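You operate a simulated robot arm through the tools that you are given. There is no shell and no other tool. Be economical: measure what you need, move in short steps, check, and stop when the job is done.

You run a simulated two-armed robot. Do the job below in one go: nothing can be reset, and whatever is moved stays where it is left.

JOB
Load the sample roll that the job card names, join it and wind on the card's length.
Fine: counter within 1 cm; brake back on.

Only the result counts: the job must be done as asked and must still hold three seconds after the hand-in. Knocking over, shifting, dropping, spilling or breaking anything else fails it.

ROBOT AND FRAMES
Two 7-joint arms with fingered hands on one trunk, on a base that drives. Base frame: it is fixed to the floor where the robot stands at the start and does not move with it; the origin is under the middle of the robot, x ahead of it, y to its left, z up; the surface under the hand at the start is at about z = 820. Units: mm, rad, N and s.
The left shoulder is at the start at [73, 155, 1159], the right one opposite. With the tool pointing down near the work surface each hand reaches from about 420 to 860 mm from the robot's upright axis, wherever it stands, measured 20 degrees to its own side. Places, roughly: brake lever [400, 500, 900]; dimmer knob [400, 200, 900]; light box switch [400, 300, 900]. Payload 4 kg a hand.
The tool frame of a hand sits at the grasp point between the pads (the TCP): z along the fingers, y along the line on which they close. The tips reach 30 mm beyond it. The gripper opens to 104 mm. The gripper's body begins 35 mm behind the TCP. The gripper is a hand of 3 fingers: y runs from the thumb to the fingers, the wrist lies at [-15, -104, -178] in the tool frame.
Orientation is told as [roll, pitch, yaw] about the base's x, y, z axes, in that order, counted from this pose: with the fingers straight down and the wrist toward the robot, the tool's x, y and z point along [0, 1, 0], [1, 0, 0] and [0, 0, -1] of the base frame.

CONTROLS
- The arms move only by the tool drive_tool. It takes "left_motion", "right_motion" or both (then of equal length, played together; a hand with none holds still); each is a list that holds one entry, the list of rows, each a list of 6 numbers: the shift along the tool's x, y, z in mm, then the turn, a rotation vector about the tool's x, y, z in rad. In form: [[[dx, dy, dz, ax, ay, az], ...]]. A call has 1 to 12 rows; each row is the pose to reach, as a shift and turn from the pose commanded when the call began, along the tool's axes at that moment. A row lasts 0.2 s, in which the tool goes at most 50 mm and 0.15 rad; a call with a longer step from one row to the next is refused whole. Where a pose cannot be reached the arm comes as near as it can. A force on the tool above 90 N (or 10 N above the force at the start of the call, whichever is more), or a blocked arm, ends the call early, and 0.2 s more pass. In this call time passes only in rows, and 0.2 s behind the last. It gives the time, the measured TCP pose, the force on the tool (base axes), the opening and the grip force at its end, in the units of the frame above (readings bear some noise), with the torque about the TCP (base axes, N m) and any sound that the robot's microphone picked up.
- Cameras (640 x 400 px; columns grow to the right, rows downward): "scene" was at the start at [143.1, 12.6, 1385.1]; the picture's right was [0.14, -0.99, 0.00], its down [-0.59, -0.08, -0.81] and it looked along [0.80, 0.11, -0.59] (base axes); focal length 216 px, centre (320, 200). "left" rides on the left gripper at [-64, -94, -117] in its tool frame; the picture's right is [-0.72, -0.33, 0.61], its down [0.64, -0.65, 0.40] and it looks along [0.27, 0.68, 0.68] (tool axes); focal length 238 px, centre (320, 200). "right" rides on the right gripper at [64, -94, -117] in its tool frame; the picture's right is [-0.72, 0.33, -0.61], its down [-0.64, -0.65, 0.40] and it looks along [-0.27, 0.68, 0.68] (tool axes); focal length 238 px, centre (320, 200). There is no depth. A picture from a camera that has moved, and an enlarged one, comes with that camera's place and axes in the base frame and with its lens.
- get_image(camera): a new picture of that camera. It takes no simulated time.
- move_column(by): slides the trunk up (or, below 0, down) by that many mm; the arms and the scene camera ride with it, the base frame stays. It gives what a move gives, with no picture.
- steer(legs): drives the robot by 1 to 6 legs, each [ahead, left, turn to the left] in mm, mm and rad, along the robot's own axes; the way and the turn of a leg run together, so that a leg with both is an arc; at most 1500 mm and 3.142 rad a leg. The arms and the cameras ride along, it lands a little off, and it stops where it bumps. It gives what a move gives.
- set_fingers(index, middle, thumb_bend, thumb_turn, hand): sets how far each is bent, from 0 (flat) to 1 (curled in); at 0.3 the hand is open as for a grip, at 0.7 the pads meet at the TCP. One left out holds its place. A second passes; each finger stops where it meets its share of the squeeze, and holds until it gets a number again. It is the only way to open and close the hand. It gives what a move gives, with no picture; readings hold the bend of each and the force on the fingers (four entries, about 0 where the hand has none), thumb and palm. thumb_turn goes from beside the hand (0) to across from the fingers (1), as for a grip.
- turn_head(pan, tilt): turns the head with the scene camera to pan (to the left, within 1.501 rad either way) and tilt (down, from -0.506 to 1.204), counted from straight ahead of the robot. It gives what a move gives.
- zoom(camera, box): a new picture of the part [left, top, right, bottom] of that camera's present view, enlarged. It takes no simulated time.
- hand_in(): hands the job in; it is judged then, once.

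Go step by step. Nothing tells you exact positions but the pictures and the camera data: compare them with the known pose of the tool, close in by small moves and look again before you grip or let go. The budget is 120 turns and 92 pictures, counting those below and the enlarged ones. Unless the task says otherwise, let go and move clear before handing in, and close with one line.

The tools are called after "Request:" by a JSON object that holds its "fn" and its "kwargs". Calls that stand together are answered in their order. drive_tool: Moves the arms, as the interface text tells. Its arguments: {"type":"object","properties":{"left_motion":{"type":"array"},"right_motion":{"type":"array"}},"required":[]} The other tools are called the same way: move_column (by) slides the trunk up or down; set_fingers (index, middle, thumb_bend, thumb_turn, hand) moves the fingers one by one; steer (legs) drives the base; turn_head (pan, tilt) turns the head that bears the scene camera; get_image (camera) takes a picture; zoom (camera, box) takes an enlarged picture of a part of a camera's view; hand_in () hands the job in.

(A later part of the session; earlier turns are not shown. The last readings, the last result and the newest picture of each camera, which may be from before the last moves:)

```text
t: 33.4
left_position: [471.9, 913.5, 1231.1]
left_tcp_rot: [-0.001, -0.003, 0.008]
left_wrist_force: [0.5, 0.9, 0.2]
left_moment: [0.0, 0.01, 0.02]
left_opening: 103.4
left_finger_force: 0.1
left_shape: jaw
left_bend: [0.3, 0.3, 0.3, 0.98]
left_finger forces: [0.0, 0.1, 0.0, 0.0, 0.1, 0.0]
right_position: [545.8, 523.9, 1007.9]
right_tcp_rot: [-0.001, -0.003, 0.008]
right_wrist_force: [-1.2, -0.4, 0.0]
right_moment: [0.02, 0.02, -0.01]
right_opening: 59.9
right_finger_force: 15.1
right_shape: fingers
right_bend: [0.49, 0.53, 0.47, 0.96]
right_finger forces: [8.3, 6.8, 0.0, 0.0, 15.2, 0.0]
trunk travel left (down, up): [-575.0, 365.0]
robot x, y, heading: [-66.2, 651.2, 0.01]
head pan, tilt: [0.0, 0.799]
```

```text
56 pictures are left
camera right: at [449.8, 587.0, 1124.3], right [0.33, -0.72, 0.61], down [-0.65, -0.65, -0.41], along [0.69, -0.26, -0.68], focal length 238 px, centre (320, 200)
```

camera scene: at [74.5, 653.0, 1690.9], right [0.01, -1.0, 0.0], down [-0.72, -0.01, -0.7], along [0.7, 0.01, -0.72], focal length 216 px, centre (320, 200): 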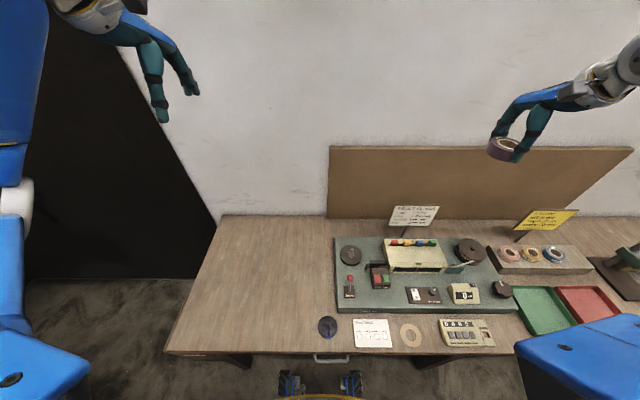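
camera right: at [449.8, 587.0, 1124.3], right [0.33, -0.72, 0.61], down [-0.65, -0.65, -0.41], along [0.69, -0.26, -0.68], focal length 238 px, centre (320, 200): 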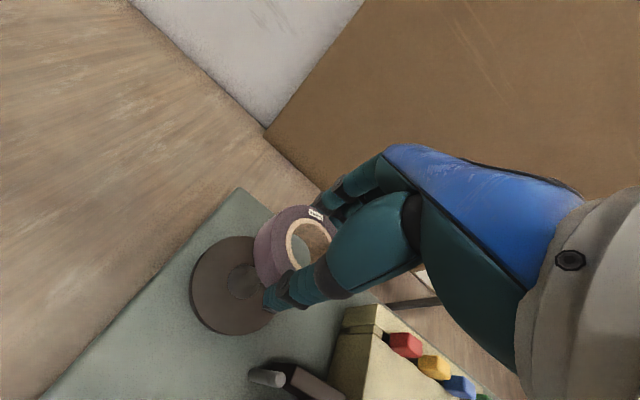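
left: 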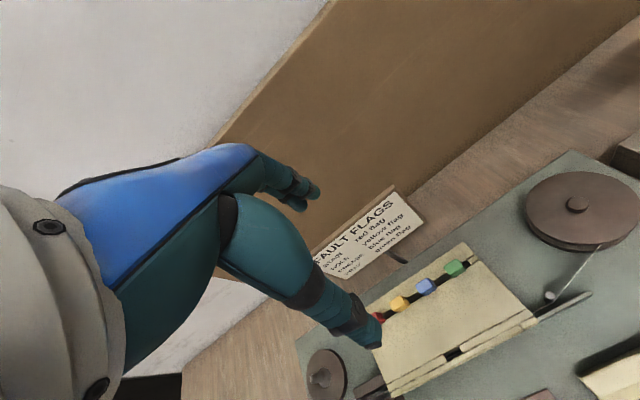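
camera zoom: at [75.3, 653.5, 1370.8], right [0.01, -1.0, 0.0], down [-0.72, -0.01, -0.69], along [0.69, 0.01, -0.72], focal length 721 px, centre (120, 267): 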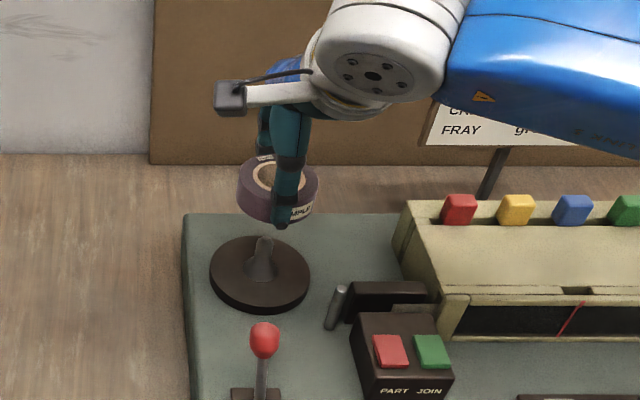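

The roll's centre and the spindle agree to within a few mm. I lower until the roll just reaches the spindle tip and look.

Request:
{"fn": "drive_tool", "kwargs": {"right_motion": [[[0, 0, 20, 0, 0, 0], [0, 0, 35, 0, 0, 0], [0, 0, 48, 0, 0, 0]]]}}

Request:
{"fn": "zoom", "kwargs": {"camera": "scene", "box": [330, 160, 400, 220]}}

Request:
{"fn": "zoom", "kwargs": {"camera": "right", "box": [180, 180, 370, 340]}}

```text
t: 34.2
left_position: [470.6, 913.2, 1230.5]
left_tcp_rot: [0.0, -0.003, 0.007]
left_wrist_force: [-0.2, -0.4, -0.3]
left_moment: [0.01, 0.01, 0.01]
left_opening: 103.6
left_finger_force: 0.1
left_shape: jaw
left_bend: [0.3, 0.3, 0.3, 0.98]
left_finger forces: [0.0, 0.0, 0.0, 0.0, 0.0, 0.1]
right_position: [543.2, 523.9, 959.9]
right_tcp_rot: [0.0, -0.002, 0.009]
right_wrist_force: [-0.3, 0.7, -0.5]
right_moment: [0.01, 0.02, 0.0]
right_opening: 59.9
right_finger_force: 15.4
right_shape: fingers
right_bend: [0.49, 0.53, 0.47, 0.96]
right_finger forces: [8.2, 6.8, 0.0, 0.0, 15.1, 0.0]
trunk travel left (down, up): [-575.0, 365.0]
robot x, y, heading: [-65.8, 652.8, 0.009]
head pan, tilt: [0.0, 0.799]
```

```text
6.67 times, centred on (365, 190) of scene
camera zoom: at [74.4, 654.2, 1370.9], right [0.01, -1.0, 0.0], down [-0.72, -0.01, -0.7], along [0.7, 0.01, -0.72], focal length 1442 px, centre (20, 267)
```

zoom: 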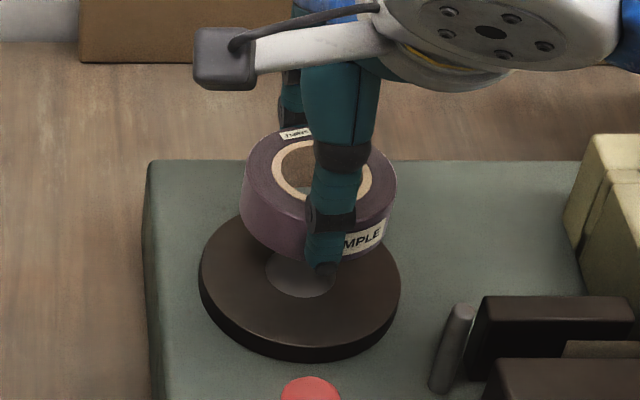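

```text
2.50 times, centred on (275, 260) of right
camera zoom: at [449.0, 587.4, 1077.4], right [0.33, -0.72, 0.61], down [-0.65, -0.65, -0.41], along [0.69, -0.26, -0.68], focal length 596 px, centre (432, 50)
```

zoom: 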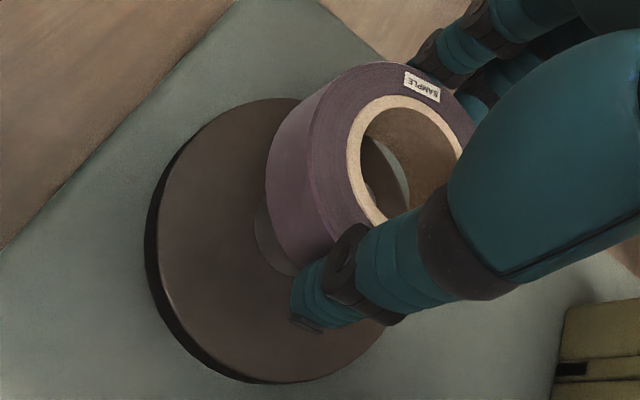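

Lateral alignment is within a millimetre or two. I lower on in small steps under force guard until it seats.

Request:
{"fn": "drive_tool", "kwargs": {"right_motion": [[[0, 0, 8, 0, 0, 0], [0, 0, 16, 0, 0, 0], [0, 0, 24, 0, 0, 0], [0, 0, 30, 0, 0, 0], [0, 0, 35, 0, 0, 0], [0, 0, 39, 0, 0, 0], [0, 0, 42, 0, 0, 0]]]}}

Request:
{"fn": "zoom", "kwargs": {"camera": "scene", "box": [330, 160, 400, 220]}}

Request:
{"fn": "zoom", "kwargs": {"camera": "right", "box": [180, 180, 370, 340]}}

```text
t: 35.8
left_position: [466.6, 915.5, 1233.9]
left_tcp_rot: [-0.002, -0.006, 0.006]
left_wrist_force: [0.0, 0.3, -1.0]
left_moment: [0.01, 0.0, -0.01]
left_opening: 103.7
left_finger_force: 0.0
left_shape: jaw
left_bend: [0.3, 0.3, 0.3, 0.98]
left_finger forces: [0.1, 0.1, 0.1, 0.0, 0.0, 0.1]
right_position: [542.9, 526.3, 924.9]
right_tcp_rot: [0.0, -0.013, 0.009]
right_wrist_force: [-0.3, -1.5, 29.2]
right_moment: [-0.27, -0.67, 0.02]
right_opening: 56.7
right_finger_force: 24.8
right_shape: fingers
right_bend: [0.53, 0.54, 0.48, 0.96]
right_finger forces: [7.7, 25.7, 0.0, 0.0, 16.1, 0.0]
trunk travel left (down, up): [-575.0, 365.0]
robot x, y, heading: [-61.7, 651.8, 0.013]
head pan, tilt: [0.0, 0.799]
```

```text
6.67 times, centred on (365, 190) of scene
camera zoom: at [66.9, 656.1, 1372.1], right [0.01, -1.0, 0.0], down [-0.71, -0.01, -0.7], along [0.7, 0.0, -0.71], focal length 1442 px, centre (20, 267)
```

zoom: 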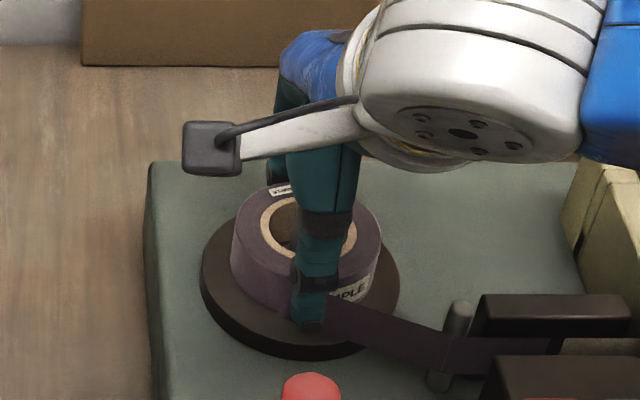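

```text
2.50 times, centred on (275, 260) of right
camera zoom: at [446.0, 588.9, 1041.1], right [0.32, -0.72, 0.62], down [-0.64, -0.65, -0.41], along [0.7, -0.26, -0.67], focal length 596 px, centre (432, 50)
```

zoom: 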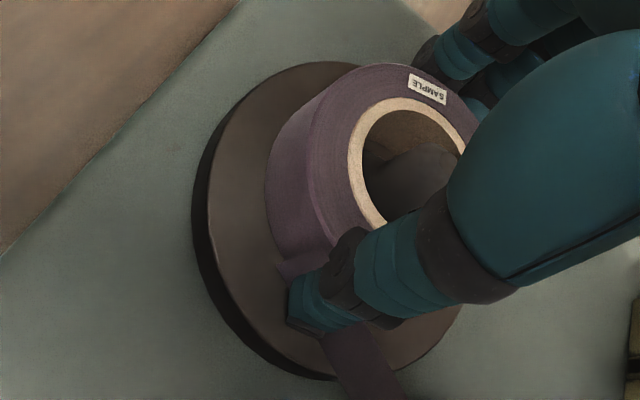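

The roll seated on the platter and its tape has threaded to the guide. I ease off the downward force and open the hand.

Request:
{"fn": "drive_tool", "kwargs": {"right_motion": [[[0, 0, -5, 0, 0, 0]]]}}

Request:
{"fn": "set_fingers", "kwargs": {"hand": "right", "index": 0.36, "middle": 0.36, "thumb_bend": 0.36}}

Request:
{"fn": "zoom", "kwargs": {"camera": "right", "box": [180, 180, 370, 340]}}

```text
t: 36.2
left_position: [469.1, 914.9, 1232.0]
left_tcp_rot: [-0.002, -0.003, 0.007]
left_wrist_force: [-0.2, 0.0, 0.2]
left_moment: [0.03, -0.05, -0.01]
left_opening: 103.7
left_finger_force: 0.0
left_shape: jaw
left_bend: [0.3, 0.3, 0.3, 0.98]
left_finger forces: [0.0, 0.1, 0.0, 0.0, 0.1, 0.0]
right_position: [542.8, 525.1, 924.9]
right_tcp_rot: [-0.002, -0.004, 0.009]
right_wrist_force: [0.9, 0.7, 20.1]
right_moment: [-0.17, -0.57, 0.06]
right_opening: 57.1
right_finger_force: 23.7
right_shape: fingers
right_bend: [0.52, 0.53, 0.49, 0.96]
right_finger forces: [8.4, 24.5, 0.0, 0.0, 15.5, 0.0]
trunk travel left (down, up): [-575.0, 365.0]
robot x, y, heading: [-58.2, 647.4, 0.006]
head pan, tilt: [0.0, 0.799]
```

```text
t: 37.2
left_position: [471.7, 912.5, 1231.3]
left_tcp_rot: [0.0, -0.002, 0.007]
left_wrist_force: [-0.4, 0.1, 0.8]
left_moment: [0.04, 0.01, 0.04]
left_opening: 103.7
left_finger_force: 0.0
left_shape: jaw
left_bend: [0.3, 0.3, 0.3, 0.98]
left_finger forces: [0.0, 0.0, 0.1, 0.0, 0.0, 0.0]
right_position: [544.0, 523.5, 923.6]
right_tcp_rot: [-0.002, -0.001, 0.009]
right_wrist_force: [-0.8, -0.2, 0.3]
right_moment: [0.02, -0.01, 0.03]
right_opening: 88.9
right_finger_force: 1.2
right_shape: fingers
right_bend: [0.36, 0.36, 0.35, 0.97]
right_finger forces: [0.1, 0.0, 0.0, 0.0, 0.8, 0.1]
trunk travel left (down, up): [-575.0, 365.0]
robot x, y, heading: [-63.5, 649.4, 0.011]
head pan, tilt: [0.0, 0.799]
```

```text
2.50 times, centred on (275, 260) of right
camera zoom: at [449.3, 587.2, 1040.3], right [0.33, -0.72, 0.61], down [-0.65, -0.65, -0.4], along [0.69, -0.26, -0.68], focal length 596 px, centre (432, 50)
```

zoom: 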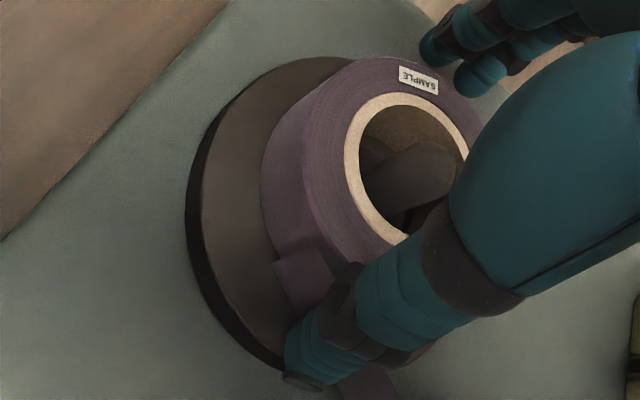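

Released. I raise the hand straight up clear of the roll.

Request:
{"fn": "drive_tool", "kwargs": {"right_motion": [[[0, 0, -20, 0, 0, 0], [0, 0, -60, 0, 0, 0], [0, 0, -105, 0, 0, 0]]]}}

Request:
{"fn": "zoom", "kwargs": {"camera": "scene", "box": [330, 160, 470, 260]}}

```text
t: 38.0
left_position: [469.1, 914.0, 1231.4]
left_tcp_rot: [0.002, -0.003, 0.006]
left_wrist_force: [-0.1, 0.3, -0.3]
left_moment: [0.0, 0.0, 0.05]
left_opening: 103.6
left_finger_force: 0.1
left_shape: jaw
left_bend: [0.3, 0.3, 0.3, 0.98]
left_finger forces: [0.1, 0.1, 0.0, 0.0, 0.0, 0.0]
right_position: [543.9, 525.6, 1029.6]
right_tcp_rot: [-0.002, -0.002, 0.008]
right_wrist_force: [0.1, -0.2, -0.1]
right_moment: [-0.01, 0.04, -0.01]
right_opening: 88.5
right_finger_force: 0.1
right_shape: fingers
right_bend: [0.36, 0.36, 0.36, 0.97]
right_finger forces: [0.0, 0.0, 0.1, 0.1, 0.1, 0.1]
trunk travel left (down, up): [-575.0, 365.0]
robot x, y, heading: [-63.4, 655.7, 0.01]
head pan, tilt: [0.0, 0.799]
```

```text
4.00 times, centred on (400, 210) of scene
camera zoom: at [73.4, 655.1, 1370.9], right [0.01, -1.0, 0.0], down [-0.72, -0.01, -0.7], along [0.7, 0.01, -0.72], focal length 865 px, centre (0, 160)
```

zoom: 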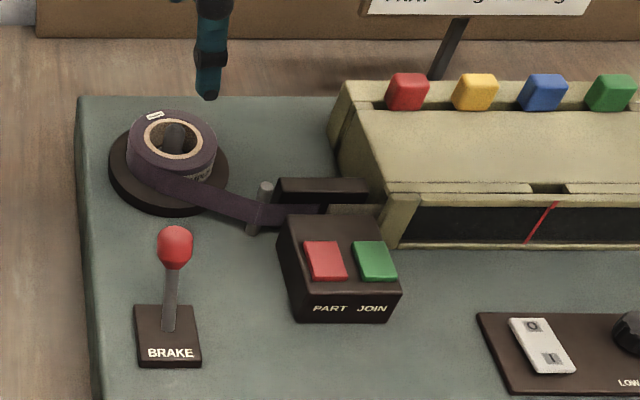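

Roll is loaded and threaded. For JOIN (green button, about [426, 410, 916]) I'll press with the thumb tip, with index and middle curled away; I move over it and look.

Request:
{"fn": "set_fingers", "kwargs": {"hand": "right", "index": 1.0, "middle": 1.0, "thumb_bend": 0.3}}

Request:
{"fn": "drive_tool", "kwargs": {"right_motion": [[[-40, -22, -10, 0, 0, 0], [-80, -44, -10, 0, 0, 0], [-115, -65, -10, 0, 0, 0]]]}}

Request:
{"fn": "get_image", "kwargs": {"camera": "right"}}

Request:
{"fn": "zoom", "kwargs": {"camera": "scene", "box": [340, 120, 480, 260]}}

```text
t: 39.0
left_position: [471.5, 912.7, 1230.9]
left_tcp_rot: [0.0, -0.002, 0.007]
left_wrist_force: [-0.3, 0.0, 0.2]
left_moment: [0.04, 0.01, 0.0]
left_opening: 103.7
left_finger_force: 0.0
left_shape: jaw
left_bend: [0.3, 0.3, 0.3, 0.98]
left_finger forces: [0.0, 0.1, 0.0, 0.1, 0.1, 0.0]
right_position: [545.1, 524.7, 1029.0]
right_tcp_rot: [0.0, 0.0, 0.01]
right_wrist_force: [-0.6, -0.5, 0.1]
right_moment: [0.01, -0.01, -0.02]
right_opening: 65.4
right_finger_force: 0.0
right_shape: fingers
right_bend: [1.0, 1.0, 0.3, 0.97]
right_finger forces: [0.0, 0.1, 0.0, 0.0, 0.0, 0.1]
trunk travel left (down, up): [-575.0, 365.0]
robot x, y, heading: [-62.2, 657.9, 0.011]
head pan, tilt: [0.0, 0.799]
```

```text
t: 39.8
left_position: [470.0, 911.3, 1233.3]
left_tcp_rot: [0.001, -0.004, 0.009]
left_wrist_force: [-0.9, -0.5, 0.6]
left_moment: [0.04, 0.0, 0.0]
left_opening: 103.8
left_finger_force: 0.0
left_shape: jaw
left_bend: [0.3, 0.3, 0.3, 0.98]
left_finger forces: [0.0, 0.0, 0.0, 0.0, 0.1, 0.0]
right_position: [478.2, 406.5, 1039.7]
right_tcp_rot: [-0.001, -0.004, 0.009]
right_wrist_force: [0.1, 0.2, -0.2]
right_moment: [0.02, 0.0, 0.01]
right_opening: 65.6
right_finger_force: 0.1
right_shape: fingers
right_bend: [1.0, 1.0, 0.3, 0.97]
right_finger forces: [0.1, 0.0, 0.1, 0.1, 0.0, 0.0]
trunk travel left (down, up): [-575.0, 365.0]
robot x, y, heading: [-59.8, 653.0, 0.004]
head pan, tilt: [0.0, 0.799]
```

```text
49 pictures are left
camera right: at [383.5, 469.5, 1156.6], right [0.33, -0.72, 0.61], down [-0.65, -0.65, -0.41], along [0.69, -0.26, -0.68], focal length 238 px, centre (320, 200)
```

right: 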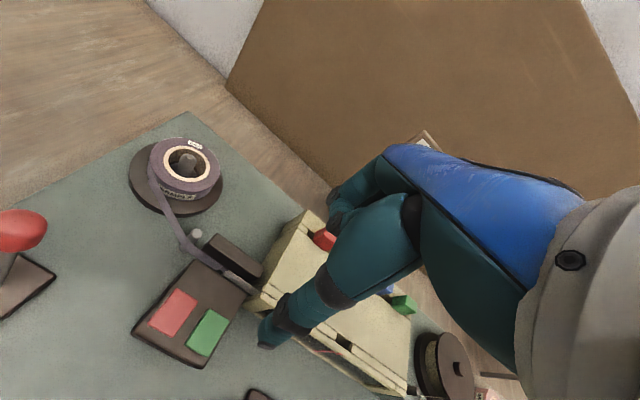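

```text
2.86 times, centred on (410, 190) of scene
camera zoom: at [72.4, 651.5, 1371.1], right [0.01, -1.0, 0.0], down [-0.72, 0.0, -0.7], along [0.7, 0.01, -0.72], focal length 618 px, centre (63, 229)
```

zoom: 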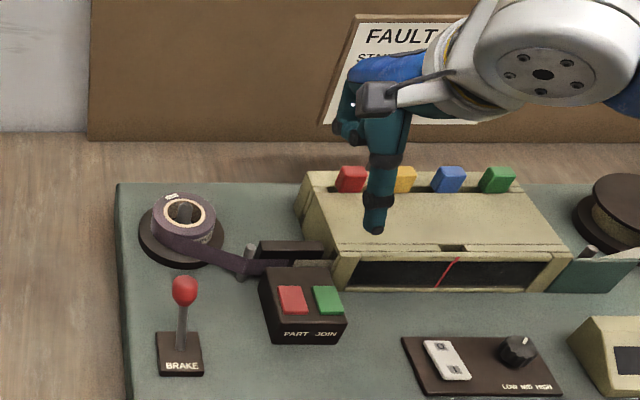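

Green button is near [422, 410, 915] and the thumb tip trails the TCP by about 58 mm in x. I lower to about 25 mm above it.

Request:
{"fn": "drive_tool", "kwargs": {"right_motion": [[[7, 2, 0, 0, 0, 0], [7, 2, 35, 0, 0, 0], [7, 2, 67, 0, 0, 0]]]}}

Request:
{"fn": "zoom", "kwargs": {"camera": "right", "box": [160, 180, 400, 380]}}

Request:
{"fn": "zoom", "kwargs": {"camera": "scene", "box": [370, 150, 470, 240]}}

```text
t: 40.6
left_position: [470.8, 911.0, 1230.9]
left_tcp_rot: [0.0, -0.001, 0.007]
left_wrist_force: [0.8, 0.5, -0.5]
left_moment: [0.01, 0.03, -0.03]
left_opening: 103.9
left_finger_force: 0.0
left_shape: jaw
left_bend: [0.3, 0.3, 0.3, 0.98]
left_finger forces: [0.0, 0.0, 0.0, 0.0, 0.1, 0.0]
right_position: [482.7, 414.1, 971.9]
right_tcp_rot: [0.002, -0.001, 0.009]
right_wrist_force: [-0.6, 0.2, 0.7]
right_moment: [-0.02, -0.01, 0.0]
right_opening: 65.5
right_finger_force: 0.1
right_shape: fingers
right_bend: [1.0, 1.0, 0.3, 0.97]
right_finger forces: [0.0, 0.0, 0.0, 0.0, 0.0, 0.1]
trunk travel left (down, up): [-575.0, 365.0]
robot x, y, heading: [-62.9, 653.9, 0.012]
head pan, tilt: [0.0, 0.799]
```

```text
2.00 times, centred on (280, 280) of right
camera zoom: at [387.3, 477.0, 1088.6], right [0.33, -0.72, 0.61], down [-0.65, -0.65, -0.41], along [0.69, -0.26, -0.68], focal length 477 px, centre (400, 40)
```

zoom: 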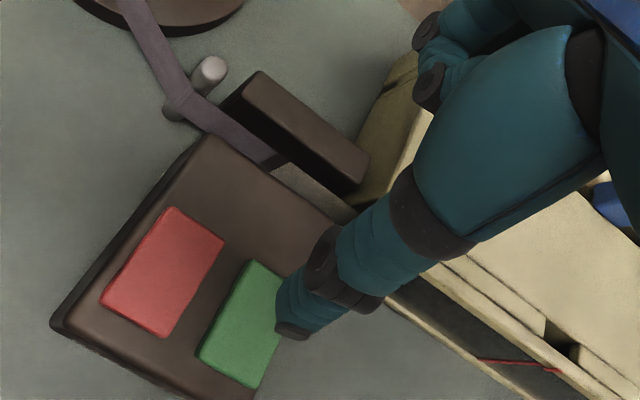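

```text
4.44 times, centred on (420, 195) of scene
camera zoom: at [74.6, 652.1, 1370.9], right [0.01, -1.0, 0.0], down [-0.72, 0.0, -0.69], along [0.69, 0.01, -0.72], focal length 961 px, centre (-124, 222)
```

zoom: 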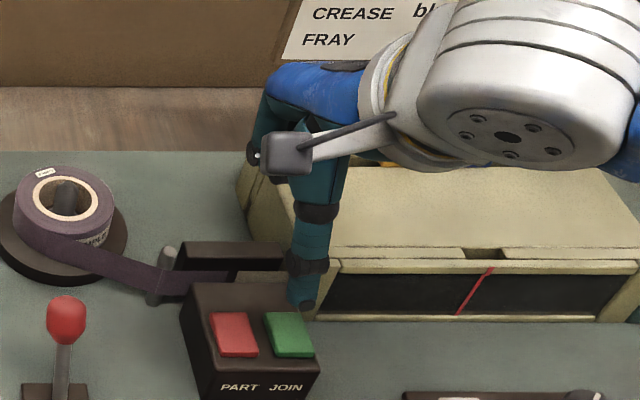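

The thumb tip is about 5 mm right of the button's centre. I correct and press down under the force guard.

Request:
{"fn": "drive_tool", "kwargs": {"right_motion": [[[5, -3, 0, 0, 0, 0], [5, -3, 10, 0, 0, 0], [5, -3, 16, 0, 0, 0], [5, -3, 21, 0, 0, 0], [5, -3, 25, 0, 0, 0], [5, -3, 29, 0, 0, 0], [5, -3, 33, 0, 0, 0], [5, -3, 36, 0, 0, 0]]]}}

Request:
{"fn": "zoom", "kwargs": {"camera": "scene", "box": [370, 150, 470, 240]}}

```text
t: 42.4
left_position: [469.4, 915.6, 1231.9]
left_tcp_rot: [-0.001, -0.004, 0.008]
left_wrist_force: [-0.3, -0.2, -0.3]
left_moment: [0.01, -0.01, -0.03]
left_opening: 103.8
left_finger_force: 0.0
left_shape: jaw
left_bend: [0.3, 0.3, 0.3, 0.98]
left_finger forces: [0.0, 0.1, 0.0, 0.0, 0.1, 0.1]
right_position: [479.6, 422.0, 941.7]
right_tcp_rot: [-0.003, -0.011, 0.008]
right_wrist_force: [7.6, 0.2, 24.8]
right_moment: [0.02, 1.47, 0.0]
right_opening: 66.5
right_finger_force: 13.1
right_shape: fingers
right_bend: [1.0, 1.0, 0.28, 0.98]
right_finger forces: [0.1, 0.1, 0.1, 0.0, 25.8, 0.0]
trunk travel left (down, up): [-575.0, 365.0]
robot x, y, heading: [-59.6, 651.3, 0.009]
head pan, tilt: [0.0, 0.799]
heard: click
```

```text
4.44 times, centred on (420, 195) of scene
camera zoom: at [71.8, 656.5, 1371.7], right [0.01, -1.0, 0.0], down [-0.72, -0.01, -0.7], along [0.7, 0.0, -0.72], focal length 961 px, centre (-124, 222)
```

zoom: 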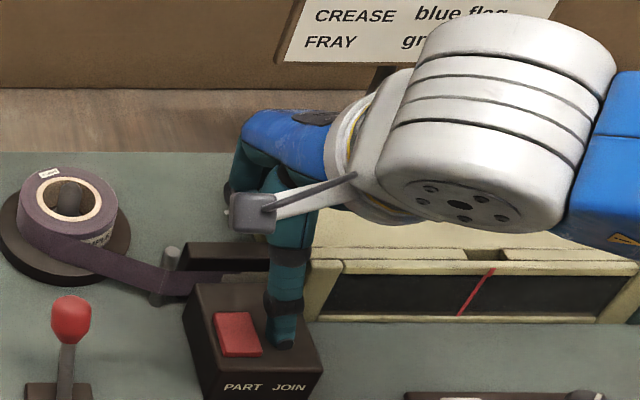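

A click: JOIN is pressed. I raise the hand and check the splice area.

Request:
{"fn": "drive_tool", "kwargs": {"right_motion": [[[0, 0, -20, 0, 0, 0], [0, 0, -60, 0, 0, 0], [0, 0, -105, 0, 0, 0], [0, 0, -140, 0, 0, 0]]]}}

Request:
{"fn": "zoom", "kwargs": {"camera": "scene", "box": [340, 160, 480, 260]}}

```text
t: 43.4
left_position: [470.9, 912.4, 1230.5]
left_tcp_rot: [-0.001, -0.003, 0.006]
left_wrist_force: [0.4, -0.1, 0.7]
left_moment: [0.0, 0.03, -0.05]
left_opening: 103.8
left_finger_force: 0.0
left_shape: jaw
left_bend: [0.3, 0.3, 0.3, 0.98]
left_finger forces: [0.0, 0.0, 0.0, 0.0, 0.0, 0.0]
right_position: [478.7, 421.4, 1076.3]
right_tcp_rot: [-0.004, 0.002, 0.009]
right_wrist_force: [0.3, -0.5, -0.4]
right_moment: [-0.02, -0.03, 0.01]
right_opening: 65.6
right_finger_force: 0.0
right_shape: fingers
right_bend: [1.0, 1.0, 0.3, 0.98]
right_finger forces: [0.1, 0.0, 0.0, 0.0, 0.1, 0.0]
trunk travel left (down, up): [-575.0, 365.0]
robot x, y, heading: [-64.3, 655.8, 0.013]
head pan, tilt: [0.0, 0.799]
```

```text
4.00 times, centred on (410, 210) of scene
camera zoom: at [74.0, 654.9, 1370.8], right [0.01, -1.0, 0.0], down [-0.72, -0.01, -0.7], along [0.7, 0.01, -0.72], focal length 865 px, centre (-40, 160)
```

zoom: 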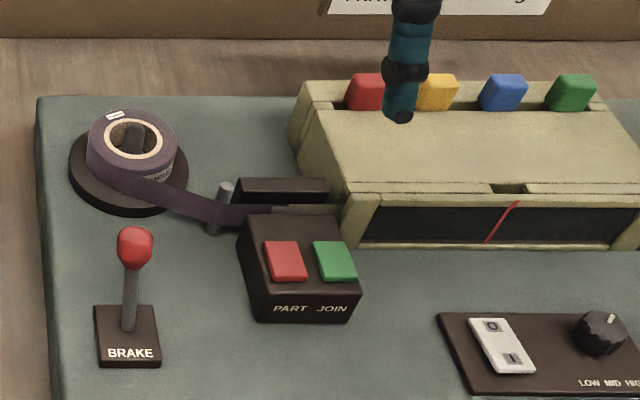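

JOIN is done. Now I choose a stance where the left hand reaches the brake and the right hand the winding knob: drive right about 350 mm.

Request:
{"fn": "steer", "kwargs": {"legs": [[-20, -350, 0]]}}

Request:
{"fn": "turn_head", "kwargs": {"pan": 0.0, "tilt": 0.95}}

Request:
{"fn": "get_image", "kwargs": {"camera": "scene"}}

```text
t: 45.7
left_position: [452.9, 568.0, 1230.6]
left_tcp_rot: [-0.005, -0.004, 0.005]
left_wrist_force: [0.2, 0.0, 0.5]
left_moment: [0.0, 0.03, -0.02]
left_opening: 103.7
left_finger_force: 0.2
left_shape: jaw
left_bend: [0.3, 0.3, 0.3, 0.98]
left_finger forces: [0.1, 0.1, 0.0, 0.0, 0.0, 0.0]
right_position: [460.5, 73.9, 1077.5]
right_tcp_rot: [-0.006, -0.003, 0.007]
right_wrist_force: [-0.7, 0.3, 0.9]
right_moment: [0.01, -0.03, 0.0]
right_opening: 65.3
right_finger_force: 0.1
right_shape: fingers
right_bend: [1.0, 1.0, 0.3, 0.98]
right_finger forces: [0.0, 0.1, 0.0, 0.0, 0.0, 0.0]
trunk travel left (down, up): [-575.0, 365.0]
robot x, y, heading: [-81.0, 305.4, 0.001]
head pan, tilt: [0.0, 0.799]
```

```text
t: 46.4
left_position: [451.4, 564.2, 1231.9]
left_tcp_rot: [-0.001, -0.003, 0.008]
left_wrist_force: [0.5, 0.0, 0.2]
left_moment: [0.01, 0.0, 0.0]
left_opening: 103.8
left_finger_force: 0.0
left_shape: jaw
left_bend: [0.3, 0.3, 0.3, 0.98]
left_finger forces: [0.1, 0.0, 0.0, 0.0, 0.0, 0.0]
right_position: [458.8, 71.9, 1077.6]
right_tcp_rot: [-0.002, -0.002, 0.008]
right_wrist_force: [-0.2, 0.2, 0.5]
right_moment: [-0.02, 0.01, -0.01]
right_opening: 65.5
right_finger_force: 0.1
right_shape: fingers
right_bend: [1.0, 1.0, 0.3, 0.98]
right_finger forces: [0.0, 0.0, 0.1, 0.1, 0.0, 0.1]
trunk travel left (down, up): [-575.0, 365.0]
robot x, y, heading: [-79.2, 304.8, 0.008]
head pan, tilt: [0.0, 0.949]
```

```text
43 pictures are left
camera scene: at [48.8, 307.3, 1359.4], right [0.01, -1.0, 0.0], down [-0.81, -0.01, -0.58], along [0.58, 0.0, -0.81], focal length 216 px, centre (320, 200)
```

scene: 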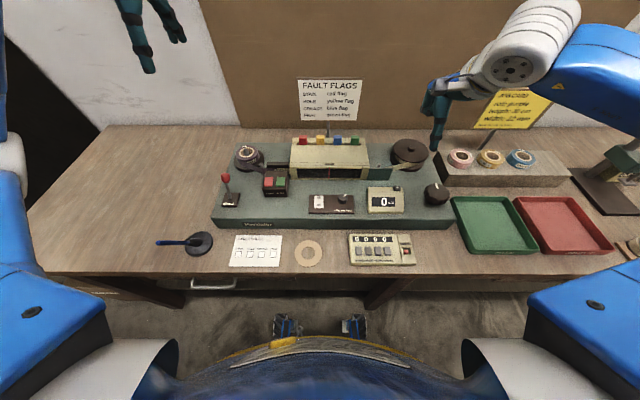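

I bring the left hand over the brake knob (about [416, 546, 941]) with a medium-open hand.

Request:
{"fn": "drive_tool", "kwargs": {"left_motion": [[[-19, -35, 0, 0, 0, 0], [-19, -35, 48, 0, 0, 0], [-19, -35, 96, 0, 0, 0], [-19, -35, 144, 0, 0, 0], [-19, -35, 190, 0, 0, 0], [-19, -35, 215, 0, 0, 0]]]}}

Request:
{"fn": "get_image", "kwargs": {"camera": "left"}}

Request:
{"fn": "zoom", "kwargs": {"camera": "scene", "box": [180, 110, 280, 220]}}

```text
t: 47.8
left_position: [419.8, 543.2, 1015.6]
left_tcp_rot: [-0.001, -0.005, 0.006]
left_wrist_force: [-0.2, 1.2, 0.4]
left_moment: [-0.01, 0.0, 0.0]
left_opening: 103.7
left_finger_force: 0.1
left_shape: jaw
left_bend: [0.3, 0.3, 0.3, 0.98]
left_finger forces: [0.0, 0.0, 0.0, 0.1, 0.1, 0.0]
right_position: [459.3, 70.4, 1077.6]
right_tcp_rot: [0.001, -0.003, 0.008]
right_wrist_force: [-0.4, 0.2, -0.3]
right_moment: [0.0, -0.05, -0.01]
right_opening: 65.4
right_finger_force: 0.1
right_shape: fingers
right_bend: [1.0, 1.0, 0.3, 0.98]
right_finger forces: [0.0, 0.1, 0.0, 0.0, 0.1, 0.1]
trunk travel left (down, up): [-575.0, 365.0]
robot x, y, heading: [-79.0, 305.2, 0.004]
head pan, tilt: [0.0, 0.949]
```

```text
42 pictures are left
camera left: at [323.9, 478.8, 1132.3], right [-0.32, -0.72, -0.61], down [-0.65, 0.64, -0.41], along [0.69, 0.27, -0.67], focal length 238 px, centre (320, 200)
```

left: 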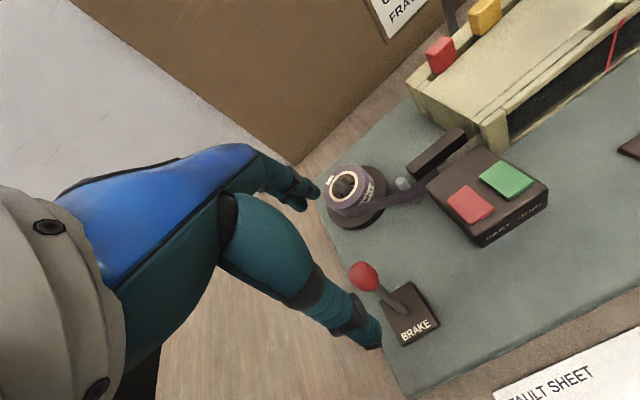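

```text
3.64 times, centred on (230, 165) of scene
camera zoom: at [48.5, 303.8, 1359.4], right [0.01, -1.0, 0.0], down [-0.81, -0.01, -0.58], along [0.58, 0.0, -0.81], focal length 786 px, centre (647, 327)
```

zoom: 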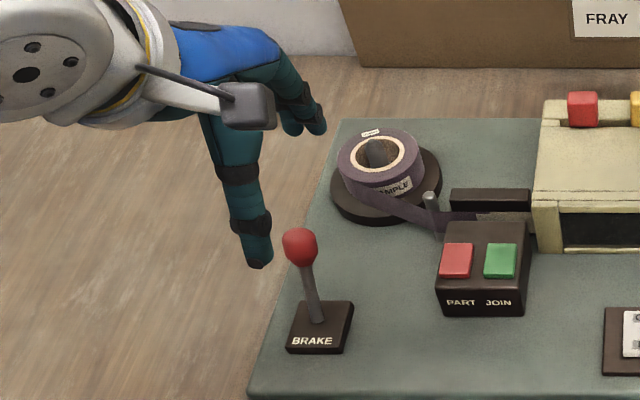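

The brake knob triangulates to [414, 549, 941], with the lever leaning away from the robot. I lower the open hand around it and partly close.

Request:
{"fn": "drive_tool", "kwargs": {"left_motion": [[[6, -4, 0, 0, 0, 0], [6, -4, 30, 0, 0, 0], [6, -4, 56, 0, 0, 0]]]}}

Request:
{"fn": "set_fingers", "kwargs": {"hand": "left", "index": 0.5, "middle": 0.5, "thumb_bend": 0.5}}

Request:
{"fn": "get_image", "kwargs": {"camera": "left"}}

Request:
{"fn": "zoom", "kwargs": {"camera": "scene", "box": [180, 110, 280, 220]}}

```text
t: 48.6
left_position: [414.1, 548.6, 961.0]
left_tcp_rot: [0.0, -0.005, 0.006]
left_wrist_force: [-0.2, 0.0, 0.3]
left_moment: [0.0, 0.01, -0.01]
left_opening: 103.7
left_finger_force: 0.0
left_shape: jaw
left_bend: [0.3, 0.3, 0.3, 0.98]
left_finger forces: [0.0, 0.0, 0.0, 0.1, 0.1, 0.0]
right_position: [460.1, 68.7, 1077.6]
right_tcp_rot: [0.0, -0.002, 0.006]
right_wrist_force: [-0.3, 0.0, -0.9]
right_moment: [0.03, -0.03, -0.01]
right_opening: 65.5
right_finger_force: 0.1
right_shape: fingers
right_bend: [1.0, 1.0, 0.3, 0.98]
right_finger forces: [0.1, 0.1, 0.0, 0.1, 0.1, 0.0]
trunk travel left (down, up): [-575.0, 365.0]
robot x, y, heading: [-79.1, 301.6, 0.01]
head pan, tilt: [0.0, 0.949]
```

```text
t: 49.6
left_position: [414.6, 549.4, 960.5]
left_tcp_rot: [0.0, -0.006, 0.003]
left_wrist_force: [0.0, 0.7, 0.2]
left_moment: [-0.01, 0.0, -0.02]
left_opening: 52.5
left_finger_force: 0.1
left_shape: fingers
left_bend: [0.5, 0.5, 0.5, 0.98]
left_finger forces: [0.0, 0.0, 0.0, 0.0, 0.1, 0.0]
right_position: [459.6, 69.6, 1076.9]
right_tcp_rot: [0.001, -0.004, 0.007]
right_wrist_force: [-0.6, -0.5, -0.1]
right_moment: [0.03, 0.02, -0.03]
right_opening: 65.5
right_finger_force: 0.0
right_shape: fingers
right_bend: [1.0, 1.0, 0.3, 0.98]
right_finger forces: [0.1, 0.1, 0.0, 0.1, 0.1, 0.0]
trunk travel left (down, up): [-575.0, 365.0]
robot x, y, heading: [-81.9, 303.8, 0.008]
head pan, tilt: [0.0, 0.949]
```

```text
40 pictures are left
camera left: at [320.0, 485.6, 1077.4], right [-0.32, -0.72, -0.61], down [-0.65, 0.64, -0.41], along [0.69, 0.27, -0.68], focal length 238 px, centre (320, 200)
```

left: 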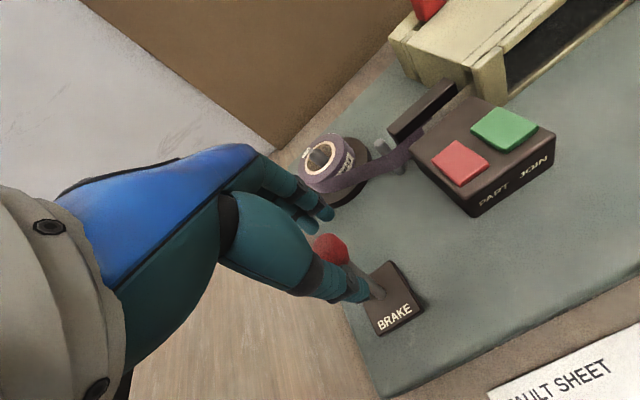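

```text
3.64 times, centred on (230, 165) of scene
camera zoom: at [48.2, 303.8, 1359.4], right [0.01, -1.0, 0.0], down [-0.81, -0.01, -0.58], along [0.58, 0.0, -0.81], focal length 786 px, centre (647, 327)
```

zoom: 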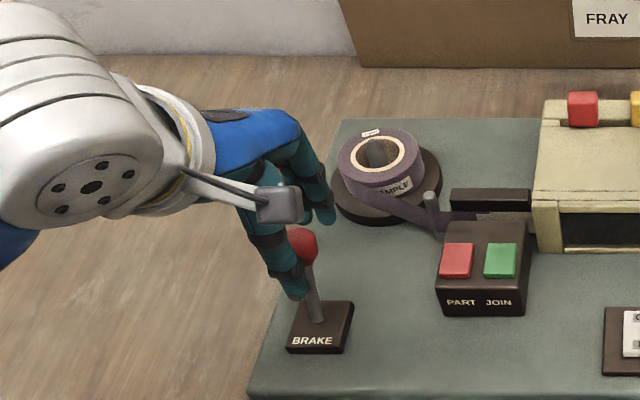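

The knob is between thumb and fingers. I pull the lever toward the robot in a moderate stroke.

Request:
{"fn": "drive_tool", "kwargs": {"left_motion": [[[0, -12, 0, 0, 0, 0], [0, -24, 0, 0, 0, 0], [0, -34, 0, 0, 0, 0], [0, -44, 0, 0, 0, 0], [0, -52, 0, 0, 0, 0]]]}}

Request:
{"fn": "zoom", "kwargs": {"camera": "scene", "box": [180, 110, 280, 220]}}

```text
t: 50.8
left_position: [362.6, 549.2, 960.7]
left_tcp_rot: [-0.001, -0.004, 0.006]
left_wrist_force: [0.2, -0.9, -0.5]
left_moment: [0.03, 0.0, 0.01]
left_opening: 52.7
left_finger_force: 0.4
left_shape: fingers
left_bend: [0.5, 0.5, 0.5, 0.98]
left_finger forces: [0.2, 0.1, 0.0, 0.1, 0.0, 0.0]
right_position: [459.9, 69.4, 1076.9]
right_tcp_rot: [0.001, -0.005, 0.008]
right_wrist_force: [-1.4, -0.6, 0.3]
right_moment: [-0.02, 0.0, -0.03]
right_opening: 65.7
right_finger_force: 0.0
right_shape: fingers
right_bend: [1.0, 1.0, 0.3, 0.98]
right_finger forces: [0.0, 0.0, 0.1, 0.1, 0.0, 0.0]
trunk travel left (down, up): [-575.0, 365.0]
robot x, y, heading: [-79.2, 304.1, 0.008]
head pan, tilt: [0.0, 0.949]
```

```text
3.64 times, centred on (230, 165) of scene
camera zoom: at [47.6, 303.9, 1359.5], right [0.01, -1.0, 0.0], down [-0.81, -0.01, -0.58], along [0.58, 0.0, -0.81], focal length 786 px, centre (647, 327)
```

zoom: 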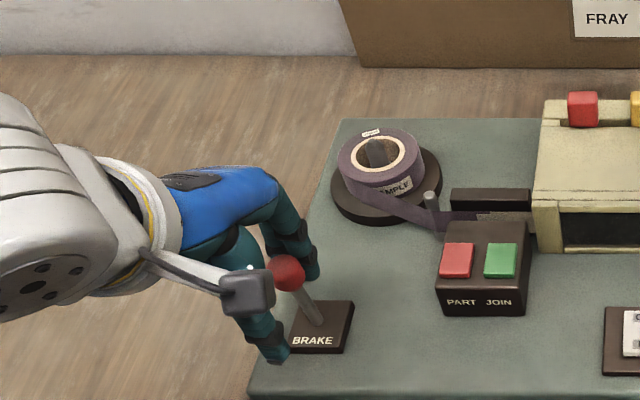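

The lever follows. I pull further.

Request:
{"fn": "drive_tool", "kwargs": {"left_motion": [[[0, -10, 0, 0, 0, 0], [0, -18, 0, 0, 0, 0], [0, -26, 2, 0, 0, 0], [0, -32, 4, 0, 0, 0]]]}}

Request:
{"fn": "zoom", "kwargs": {"camera": "scene", "box": [180, 110, 280, 220]}}

```text
t: 51.8
left_position: [347.6, 555.5, 949.3]
left_tcp_rot: [0.0, -0.004, 0.005]
left_wrist_force: [0.6, 0.1, 0.4]
left_moment: [-0.03, 0.01, -0.04]
left_opening: 52.8
left_finger_force: 0.1
left_shape: fingers
left_bend: [0.5, 0.5, 0.5, 0.98]
left_finger forces: [0.1, 0.1, 0.1, 0.1, 0.1, 0.0]
left hand out of reach, approached as far as the arm can: row 2, 3, 4
right_position: [458.2, 68.6, 1077.8]
right_tcp_rot: [-0.001, -0.004, 0.005]
right_wrist_force: [0.3, 0.2, 0.0]
right_moment: [-0.04, -0.03, 0.01]
right_opening: 65.4
right_finger_force: 0.0
right_shape: fingers
right_bend: [1.0, 1.0, 0.3, 0.98]
right_finger forces: [0.1, 0.0, 0.0, 0.0, 0.1, 0.1]
trunk travel left (down, up): [-575.0, 365.0]
robot x, y, heading: [-77.2, 301.3, 0.007]
head pan, tilt: [0.0, 0.949]
```

```text
3.64 times, centred on (230, 165) of scene
camera zoom: at [47.5, 303.6, 1359.6], right [0.01, -1.0, 0.0], down [-0.81, 0.0, -0.58], along [0.58, 0.0, -0.81], focal length 786 px, centre (647, 327)
```

zoom: 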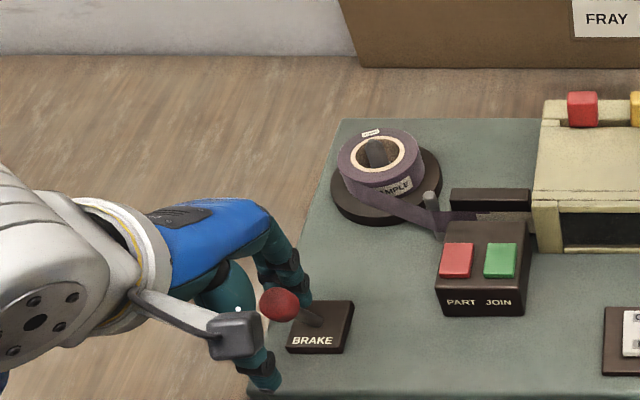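

The lever now leans toward the robot by the mirror amount, so the brake should be off. I centre the left hand loosely about it and bring the right hand, open, above the winding knob (about [391, 7, 922]).

Request:
{"fn": "drive_tool", "kwargs": {"left_motion": [[[0, 22, 0, 0, 0, 0]]]}}

Request:
{"fn": "set_fingers", "kwargs": {"hand": "right", "index": 0.3, "middle": 0.3, "thumb_bend": 0.3}}

Request:
{"fn": "drive_tool", "kwargs": {"right_motion": [[[-22, -24, 0, 0, 0, 0], [-44, -48, 0, 0, 0, 0], [-62, -68, 20, 0, 0, 0], [-62, -68, 65, 0, 0, 0]]]}}

Request:
{"fn": "get_image", "kwargs": {"camera": "right"}}

Request:
{"fn": "get_image", "kwargs": {"camera": "scene"}}

```text
t: 52.2
left_position: [371.1, 555.5, 948.0]
left_tcp_rot: [0.001, -0.005, 0.007]
left_wrist_force: [-0.1, 0.0, -0.6]
left_moment: [0.0, 0.01, 0.01]
left_opening: 52.5
left_finger_force: 0.0
left_shape: fingers
left_bend: [0.5, 0.5, 0.5, 0.98]
left_finger forces: [0.1, 0.0, 0.0, 0.1, 0.0, 0.0]
right_position: [460.8, 68.2, 1076.1]
right_tcp_rot: [0.0, -0.002, 0.006]
right_wrist_force: [0.8, -0.2, 0.0]
right_moment: [-0.02, 0.02, 0.02]
right_opening: 65.4
right_finger_force: 0.0
right_shape: fingers
right_bend: [1.0, 1.0, 0.3, 0.98]
right_finger forces: [0.1, 0.1, 0.1, 0.1, 0.1, 0.1]
trunk travel left (down, up): [-575.0, 365.0]
robot x, y, heading: [-80.5, 300.6, 0.007]
head pan, tilt: [0.0, 0.949]
```

```text
t: 53.2
left_position: [369.0, 554.1, 950.4]
left_tcp_rot: [0.0, -0.004, 0.004]
left_wrist_force: [0.2, -0.4, 0.4]
left_moment: [-0.01, -0.04, -0.01]
left_opening: 52.5
left_finger_force: 0.1
left_shape: fingers
left_bend: [0.5, 0.5, 0.5, 0.98]
left_finger forces: [0.1, 0.0, 0.0, 0.0, 0.1, 0.0]
right_position: [459.4, 68.8, 1076.3]
right_tcp_rot: [0.001, -0.002, 0.006]
right_wrist_force: [-0.3, 0.3, 0.1]
right_moment: [0.0, -0.04, -0.04]
right_opening: 102.7
right_finger_force: 0.1
right_shape: fingers
right_bend: [0.3, 0.3, 0.3, 0.98]
right_finger forces: [0.1, 0.0, 0.0, 0.1, 0.1, 0.1]
trunk travel left (down, up): [-575.0, 365.0]
robot x, y, heading: [-80.7, 303.5, 0.005]
head pan, tilt: [0.0, 0.949]
```

```text
t: 54.2
left_position: [371.4, 554.7, 946.6]
left_tcp_rot: [-0.001, -0.004, 0.006]
left_wrist_force: [0.1, 0.2, -0.5]
left_moment: [-0.02, 0.0, 0.01]
left_opening: 52.7
left_finger_force: 0.1
left_shape: fingers
left_bend: [0.5, 0.5, 0.5, 0.98]
left_finger forces: [0.0, 0.0, 0.0, 0.0, 0.1, 0.1]
right_position: [392.7, 5.3, 1010.6]
right_tcp_rot: [0.001, -0.002, 0.007]
right_wrist_force: [0.5, 0.7, -0.2]
right_moment: [0.01, 0.0, -0.03]
right_opening: 102.7
right_finger_force: 0.0
right_shape: fingers
right_bend: [0.3, 0.3, 0.3, 0.98]
right_finger forces: [0.0, 0.0, 0.0, 0.1, 0.0, 0.0]
trunk travel left (down, up): [-575.0, 365.0]
robot x, y, heading: [-82.6, 302.9, 0.0]
head pan, tilt: [0.0, 0.949]
```

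```text
36 pictures are left
camera right: at [298.0, 69.0, 1127.3], right [0.33, -0.72, 0.61], down [-0.65, -0.64, -0.41], along [0.69, -0.26, -0.68], focal length 238 px, centre (320, 200)
```

right: 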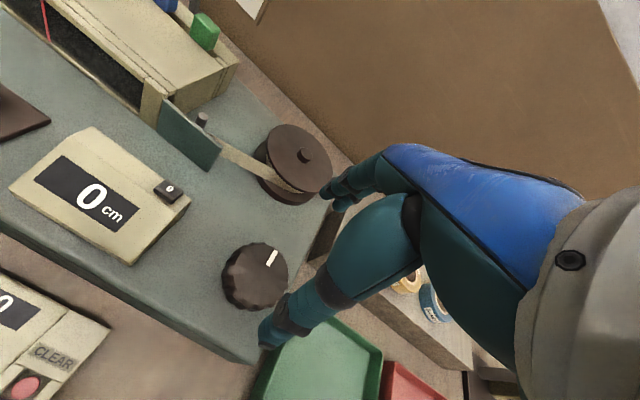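

```text
35 pictures are left
camera scene: at [49.3, 303.3, 1359.3], right [0.01, -1.0, 0.0], down [-0.81, 0.0, -0.58], along [0.58, 0.0, -0.81], focal length 216 px, centre (320, 200)
```

scene: 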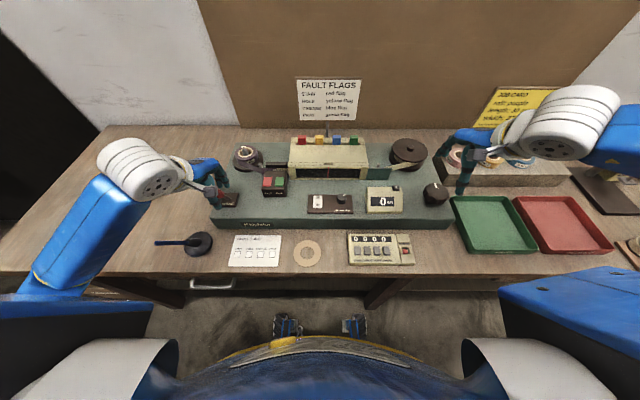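

The counter reads 0 and the knob is about [390, 6, 918]. I lower the open right hand around it.

Request:
{"fn": "drive_tool", "kwargs": {"right_motion": [[[1, -3, 40, 0, 0, 0], [1, -3, 70, 0, 0, 0], [1, -3, 88, 0, 0, 0]]]}}

Request:
{"fn": "set_fingers", "kwargs": {"hand": "right", "index": 0.65, "middle": 0.65, "thumb_bend": 0.65}}

Request:
{"fn": "get_image", "kwargs": {"camera": "right"}}

```text
t: 55.0
left_position: [366.2, 553.9, 948.4]
left_tcp_rot: [0.002, -0.006, 0.004]
left_wrist_force: [0.1, 0.2, 0.5]
left_moment: [-0.04, 0.01, 0.03]
left_opening: 52.7
left_finger_force: 0.0
left_shape: fingers
left_bend: [0.5, 0.5, 0.5, 0.98]
left_finger forces: [0.1, 0.0, 0.0, 0.1, 0.1, 0.0]
right_position: [388.4, 5.8, 923.2]
right_tcp_rot: [0.0, -0.003, 0.005]
right_wrist_force: [-0.1, -0.5, 0.0]
right_moment: [-0.02, 0.01, -0.01]
right_opening: 103.2
right_finger_force: 0.0
right_shape: fingers
right_bend: [0.3, 0.3, 0.3, 0.98]
right_finger forces: [0.0, 0.0, 0.0, 0.1, 0.0, 0.0]
trunk travel left (down, up): [-575.0, 365.0]
robot x, y, heading: [-80.0, 302.9, 0.002]
head pan, tilt: [0.0, 0.949]
```

```text
t: 56.0
left_position: [368.1, 553.2, 949.6]
left_tcp_rot: [0.002, -0.004, 0.005]
left_wrist_force: [0.5, 0.2, 0.8]
left_moment: [-0.01, 0.01, 0.03]
left_opening: 52.7
left_finger_force: 0.1
left_shape: fingers
left_bend: [0.5, 0.5, 0.5, 0.98]
left_finger forces: [0.0, 0.0, 0.1, 0.0, 0.0, 0.0]
right_position: [388.1, 7.0, 922.3]
right_tcp_rot: [0.001, -0.002, 0.006]
right_wrist_force: [-8.2, -1.2, -7.0]
right_moment: [-0.04, -0.16, 0.03]
right_opening: 50.0
right_finger_force: 18.9
right_shape: fingers
right_bend: [0.53, 0.61, 0.53, 0.96]
right_finger forces: [10.1, 4.3, 0.0, 0.0, 23.9, 0.0]
trunk travel left (down, up): [-575.0, 365.0]
robot x, y, heading: [-81.6, 303.6, 0.006]
head pan, tilt: [0.0, 0.949]
```

```text
34 pictures are left
camera right: at [291.8, 69.5, 1039.6], right [0.33, -0.72, 0.61], down [-0.65, -0.64, -0.41], along [0.69, -0.26, -0.68], focal length 238 px, centre (320, 200)
```

right: 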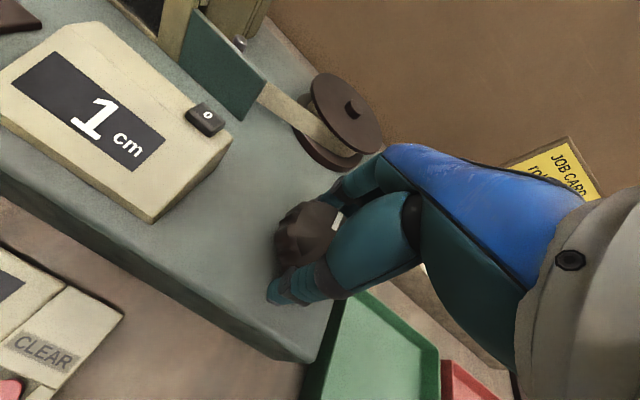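

Gripping nudged the knob and the counter already shows 1 cm, so the brake is off. I turn about the tool's axis by 0.3 rad clockwise and read the counter.

Request:
{"fn": "drive_tool", "kwargs": {"right_motion": [[[0, 0, 0, 0, 0, 0.1], [0, 0, 0, 0, 0, 0.2], [0, 0, 0, 0, 0, 0.3]]]}}

Request:
{"fn": "get_image", "kwargs": {"camera": "right"}}

```text
t: 56.8
left_position: [368.6, 553.2, 949.3]
left_tcp_rot: [0.001, -0.008, 0.004]
left_wrist_force: [-0.8, 0.0, -0.4]
left_moment: [-0.01, 0.01, -0.01]
left_opening: 52.7
left_finger_force: 0.1
left_shape: fingers
left_bend: [0.5, 0.5, 0.5, 0.98]
left_finger forces: [0.0, 0.0, 0.1, 0.0, 0.0, 0.0]
right_position: [386.4, 5.9, 923.5]
right_tcp_rot: [0.002, -0.001, -0.296]
right_wrist_force: [-13.9, -1.3, -10.4]
right_moment: [-0.13, -0.18, 0.06]
right_opening: 49.9
right_finger_force: 19.1
right_shape: fingers
right_bend: [0.54, 0.61, 0.53, 0.97]
right_finger forces: [9.0, 4.8, 0.0, 0.1, 25.5, 0.1]
trunk travel left (down, up): [-575.0, 365.0]
robot x, y, heading: [-80.7, 301.9, 0.004]
head pan, tilt: [0.0, 0.949]
```

```text
33 pictures are left
camera right: at [315.3, 94.5, 1039.9], right [0.1, -0.78, 0.61], down [-0.81, -0.42, -0.41], along [0.58, -0.46, -0.68], focal length 238 px, centre (320, 200)
```

right: 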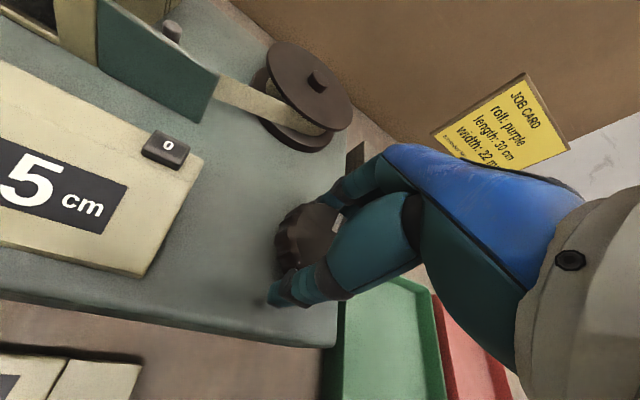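

Clockwise winds on: 4 cm for 0.3 rad. I continue 0.75 rad more and read again.

Request:
{"fn": "drive_tool", "kwargs": {"right_motion": [[[0, 0, 0, 0, 0, 0.12], [0, 0, 0, 0, 0, 0.24], [0, 0, 0, 0, 0, 0.36], [0, 0, 0, 0, 0, 0.48], [0, 0, 0, 0, 0, 0.6], [0, 0, 0, 0, 0, 0.75]]]}}

Request:
{"fn": "zoom", "kwargs": {"camera": "scene", "box": [360, 150, 480, 225]}}

```text
t: 58.2
left_position: [368.0, 554.1, 950.1]
left_tcp_rot: [0.002, -0.006, 0.005]
left_wrist_force: [-0.4, 0.0, 0.0]
left_moment: [0.0, 0.0, -0.01]
left_opening: 52.7
left_finger_force: 0.1
left_shape: fingers
left_bend: [0.5, 0.5, 0.5, 0.98]
left_finger forces: [0.0, 0.0, 0.0, 0.0, 0.0, 0.0]
right_position: [386.6, 5.6, 922.9]
right_tcp_rot: [0.003, 0.001, -1.046]
right_wrist_force: [-20.4, -1.4, -14.7]
right_moment: [-0.35, -0.07, 0.03]
right_opening: 49.5
right_finger_force: 19.6
right_shape: fingers
right_bend: [0.55, 0.61, 0.53, 0.99]
right_finger forces: [8.2, 7.9, 0.0, 0.0, 22.3, 0.0]
trunk travel left (down, up): [-575.0, 365.0]
robot x, y, heading: [-79.9, 304.4, 0.014]
head pan, tilt: [0.0, 0.949]
```

```text
5.33 times, centred on (420, 188) of scene
camera zoom: at [45.3, 302.2, 1359.6], right [0.01, -1.0, 0.0], down [-0.81, 0.0, -0.58], along [0.58, 0.0, -0.81], focal length 1154 px, centre (-213, 267)
```

zoom: 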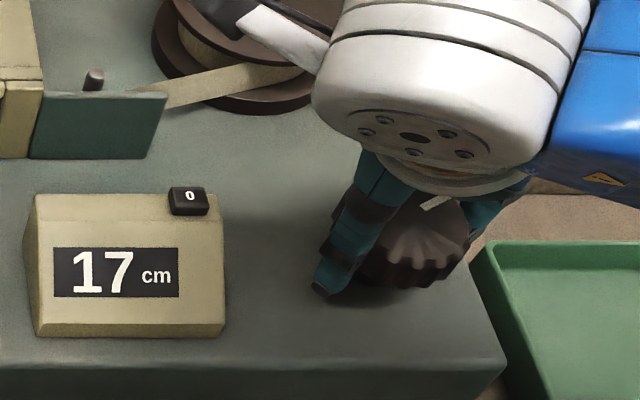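

17 cm, i.e. about 16 cm per rad. I turn another 0.4 rad.

Request:
{"fn": "drive_tool", "kwargs": {"right_motion": [[[0, 0, 0, 0, 0, 0.1], [0, 0, 0, 0, 0, 0.2], [0, 0, 0, 0, 0, 0.3], [0, 0, 0, 0, 0, 0.4]]]}}

Request:
{"fn": "zoom", "kwargs": {"camera": "scene", "box": [360, 150, 480, 225]}}

```text
t: 59.2
left_position: [366.5, 553.8, 949.5]
left_tcp_rot: [0.002, -0.007, 0.005]
left_wrist_force: [-0.9, -0.1, 0.8]
left_moment: [0.0, 0.0, -0.01]
left_opening: 52.5
left_finger_force: 0.0
left_shape: fingers
left_bend: [0.5, 0.5, 0.5, 0.98]
left_finger forces: [0.0, 0.0, 0.0, 0.0, 0.0, 0.0]
right_position: [386.1, 6.7, 923.2]
right_tcp_rot: [0.0, 0.0, -1.446]
right_wrist_force: [-20.0, -1.0, -15.0]
right_moment: [-0.37, 0.1, 0.0]
right_opening: 49.0
right_finger_force: 18.7
right_shape: fingers
right_bend: [0.54, 0.6, 0.53, 1.0]
right_finger forces: [10.2, 8.6, 0.1, 0.0, 18.9, 0.0]
trunk travel left (down, up): [-575.0, 365.0]
robot x, y, heading: [-77.1, 303.1, 0.005]
head pan, tilt: [0.0, 0.949]
```

```text
5.33 times, centred on (420, 188) of scene
camera zoom: at [44.9, 302.3, 1359.6], right [0.01, -1.0, 0.0], down [-0.81, 0.0, -0.58], along [0.58, 0.0, -0.81], focal length 1154 px, centre (-213, 267)
```

zoom: 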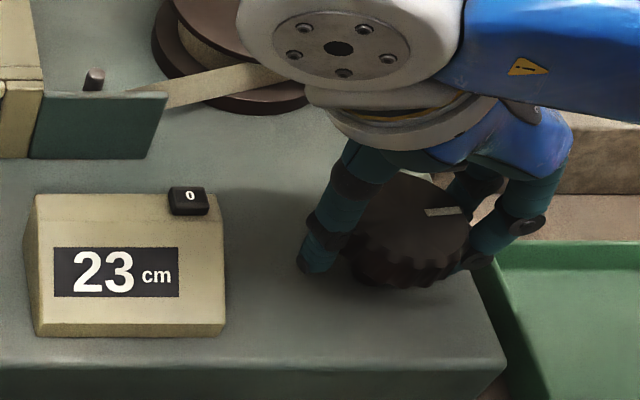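

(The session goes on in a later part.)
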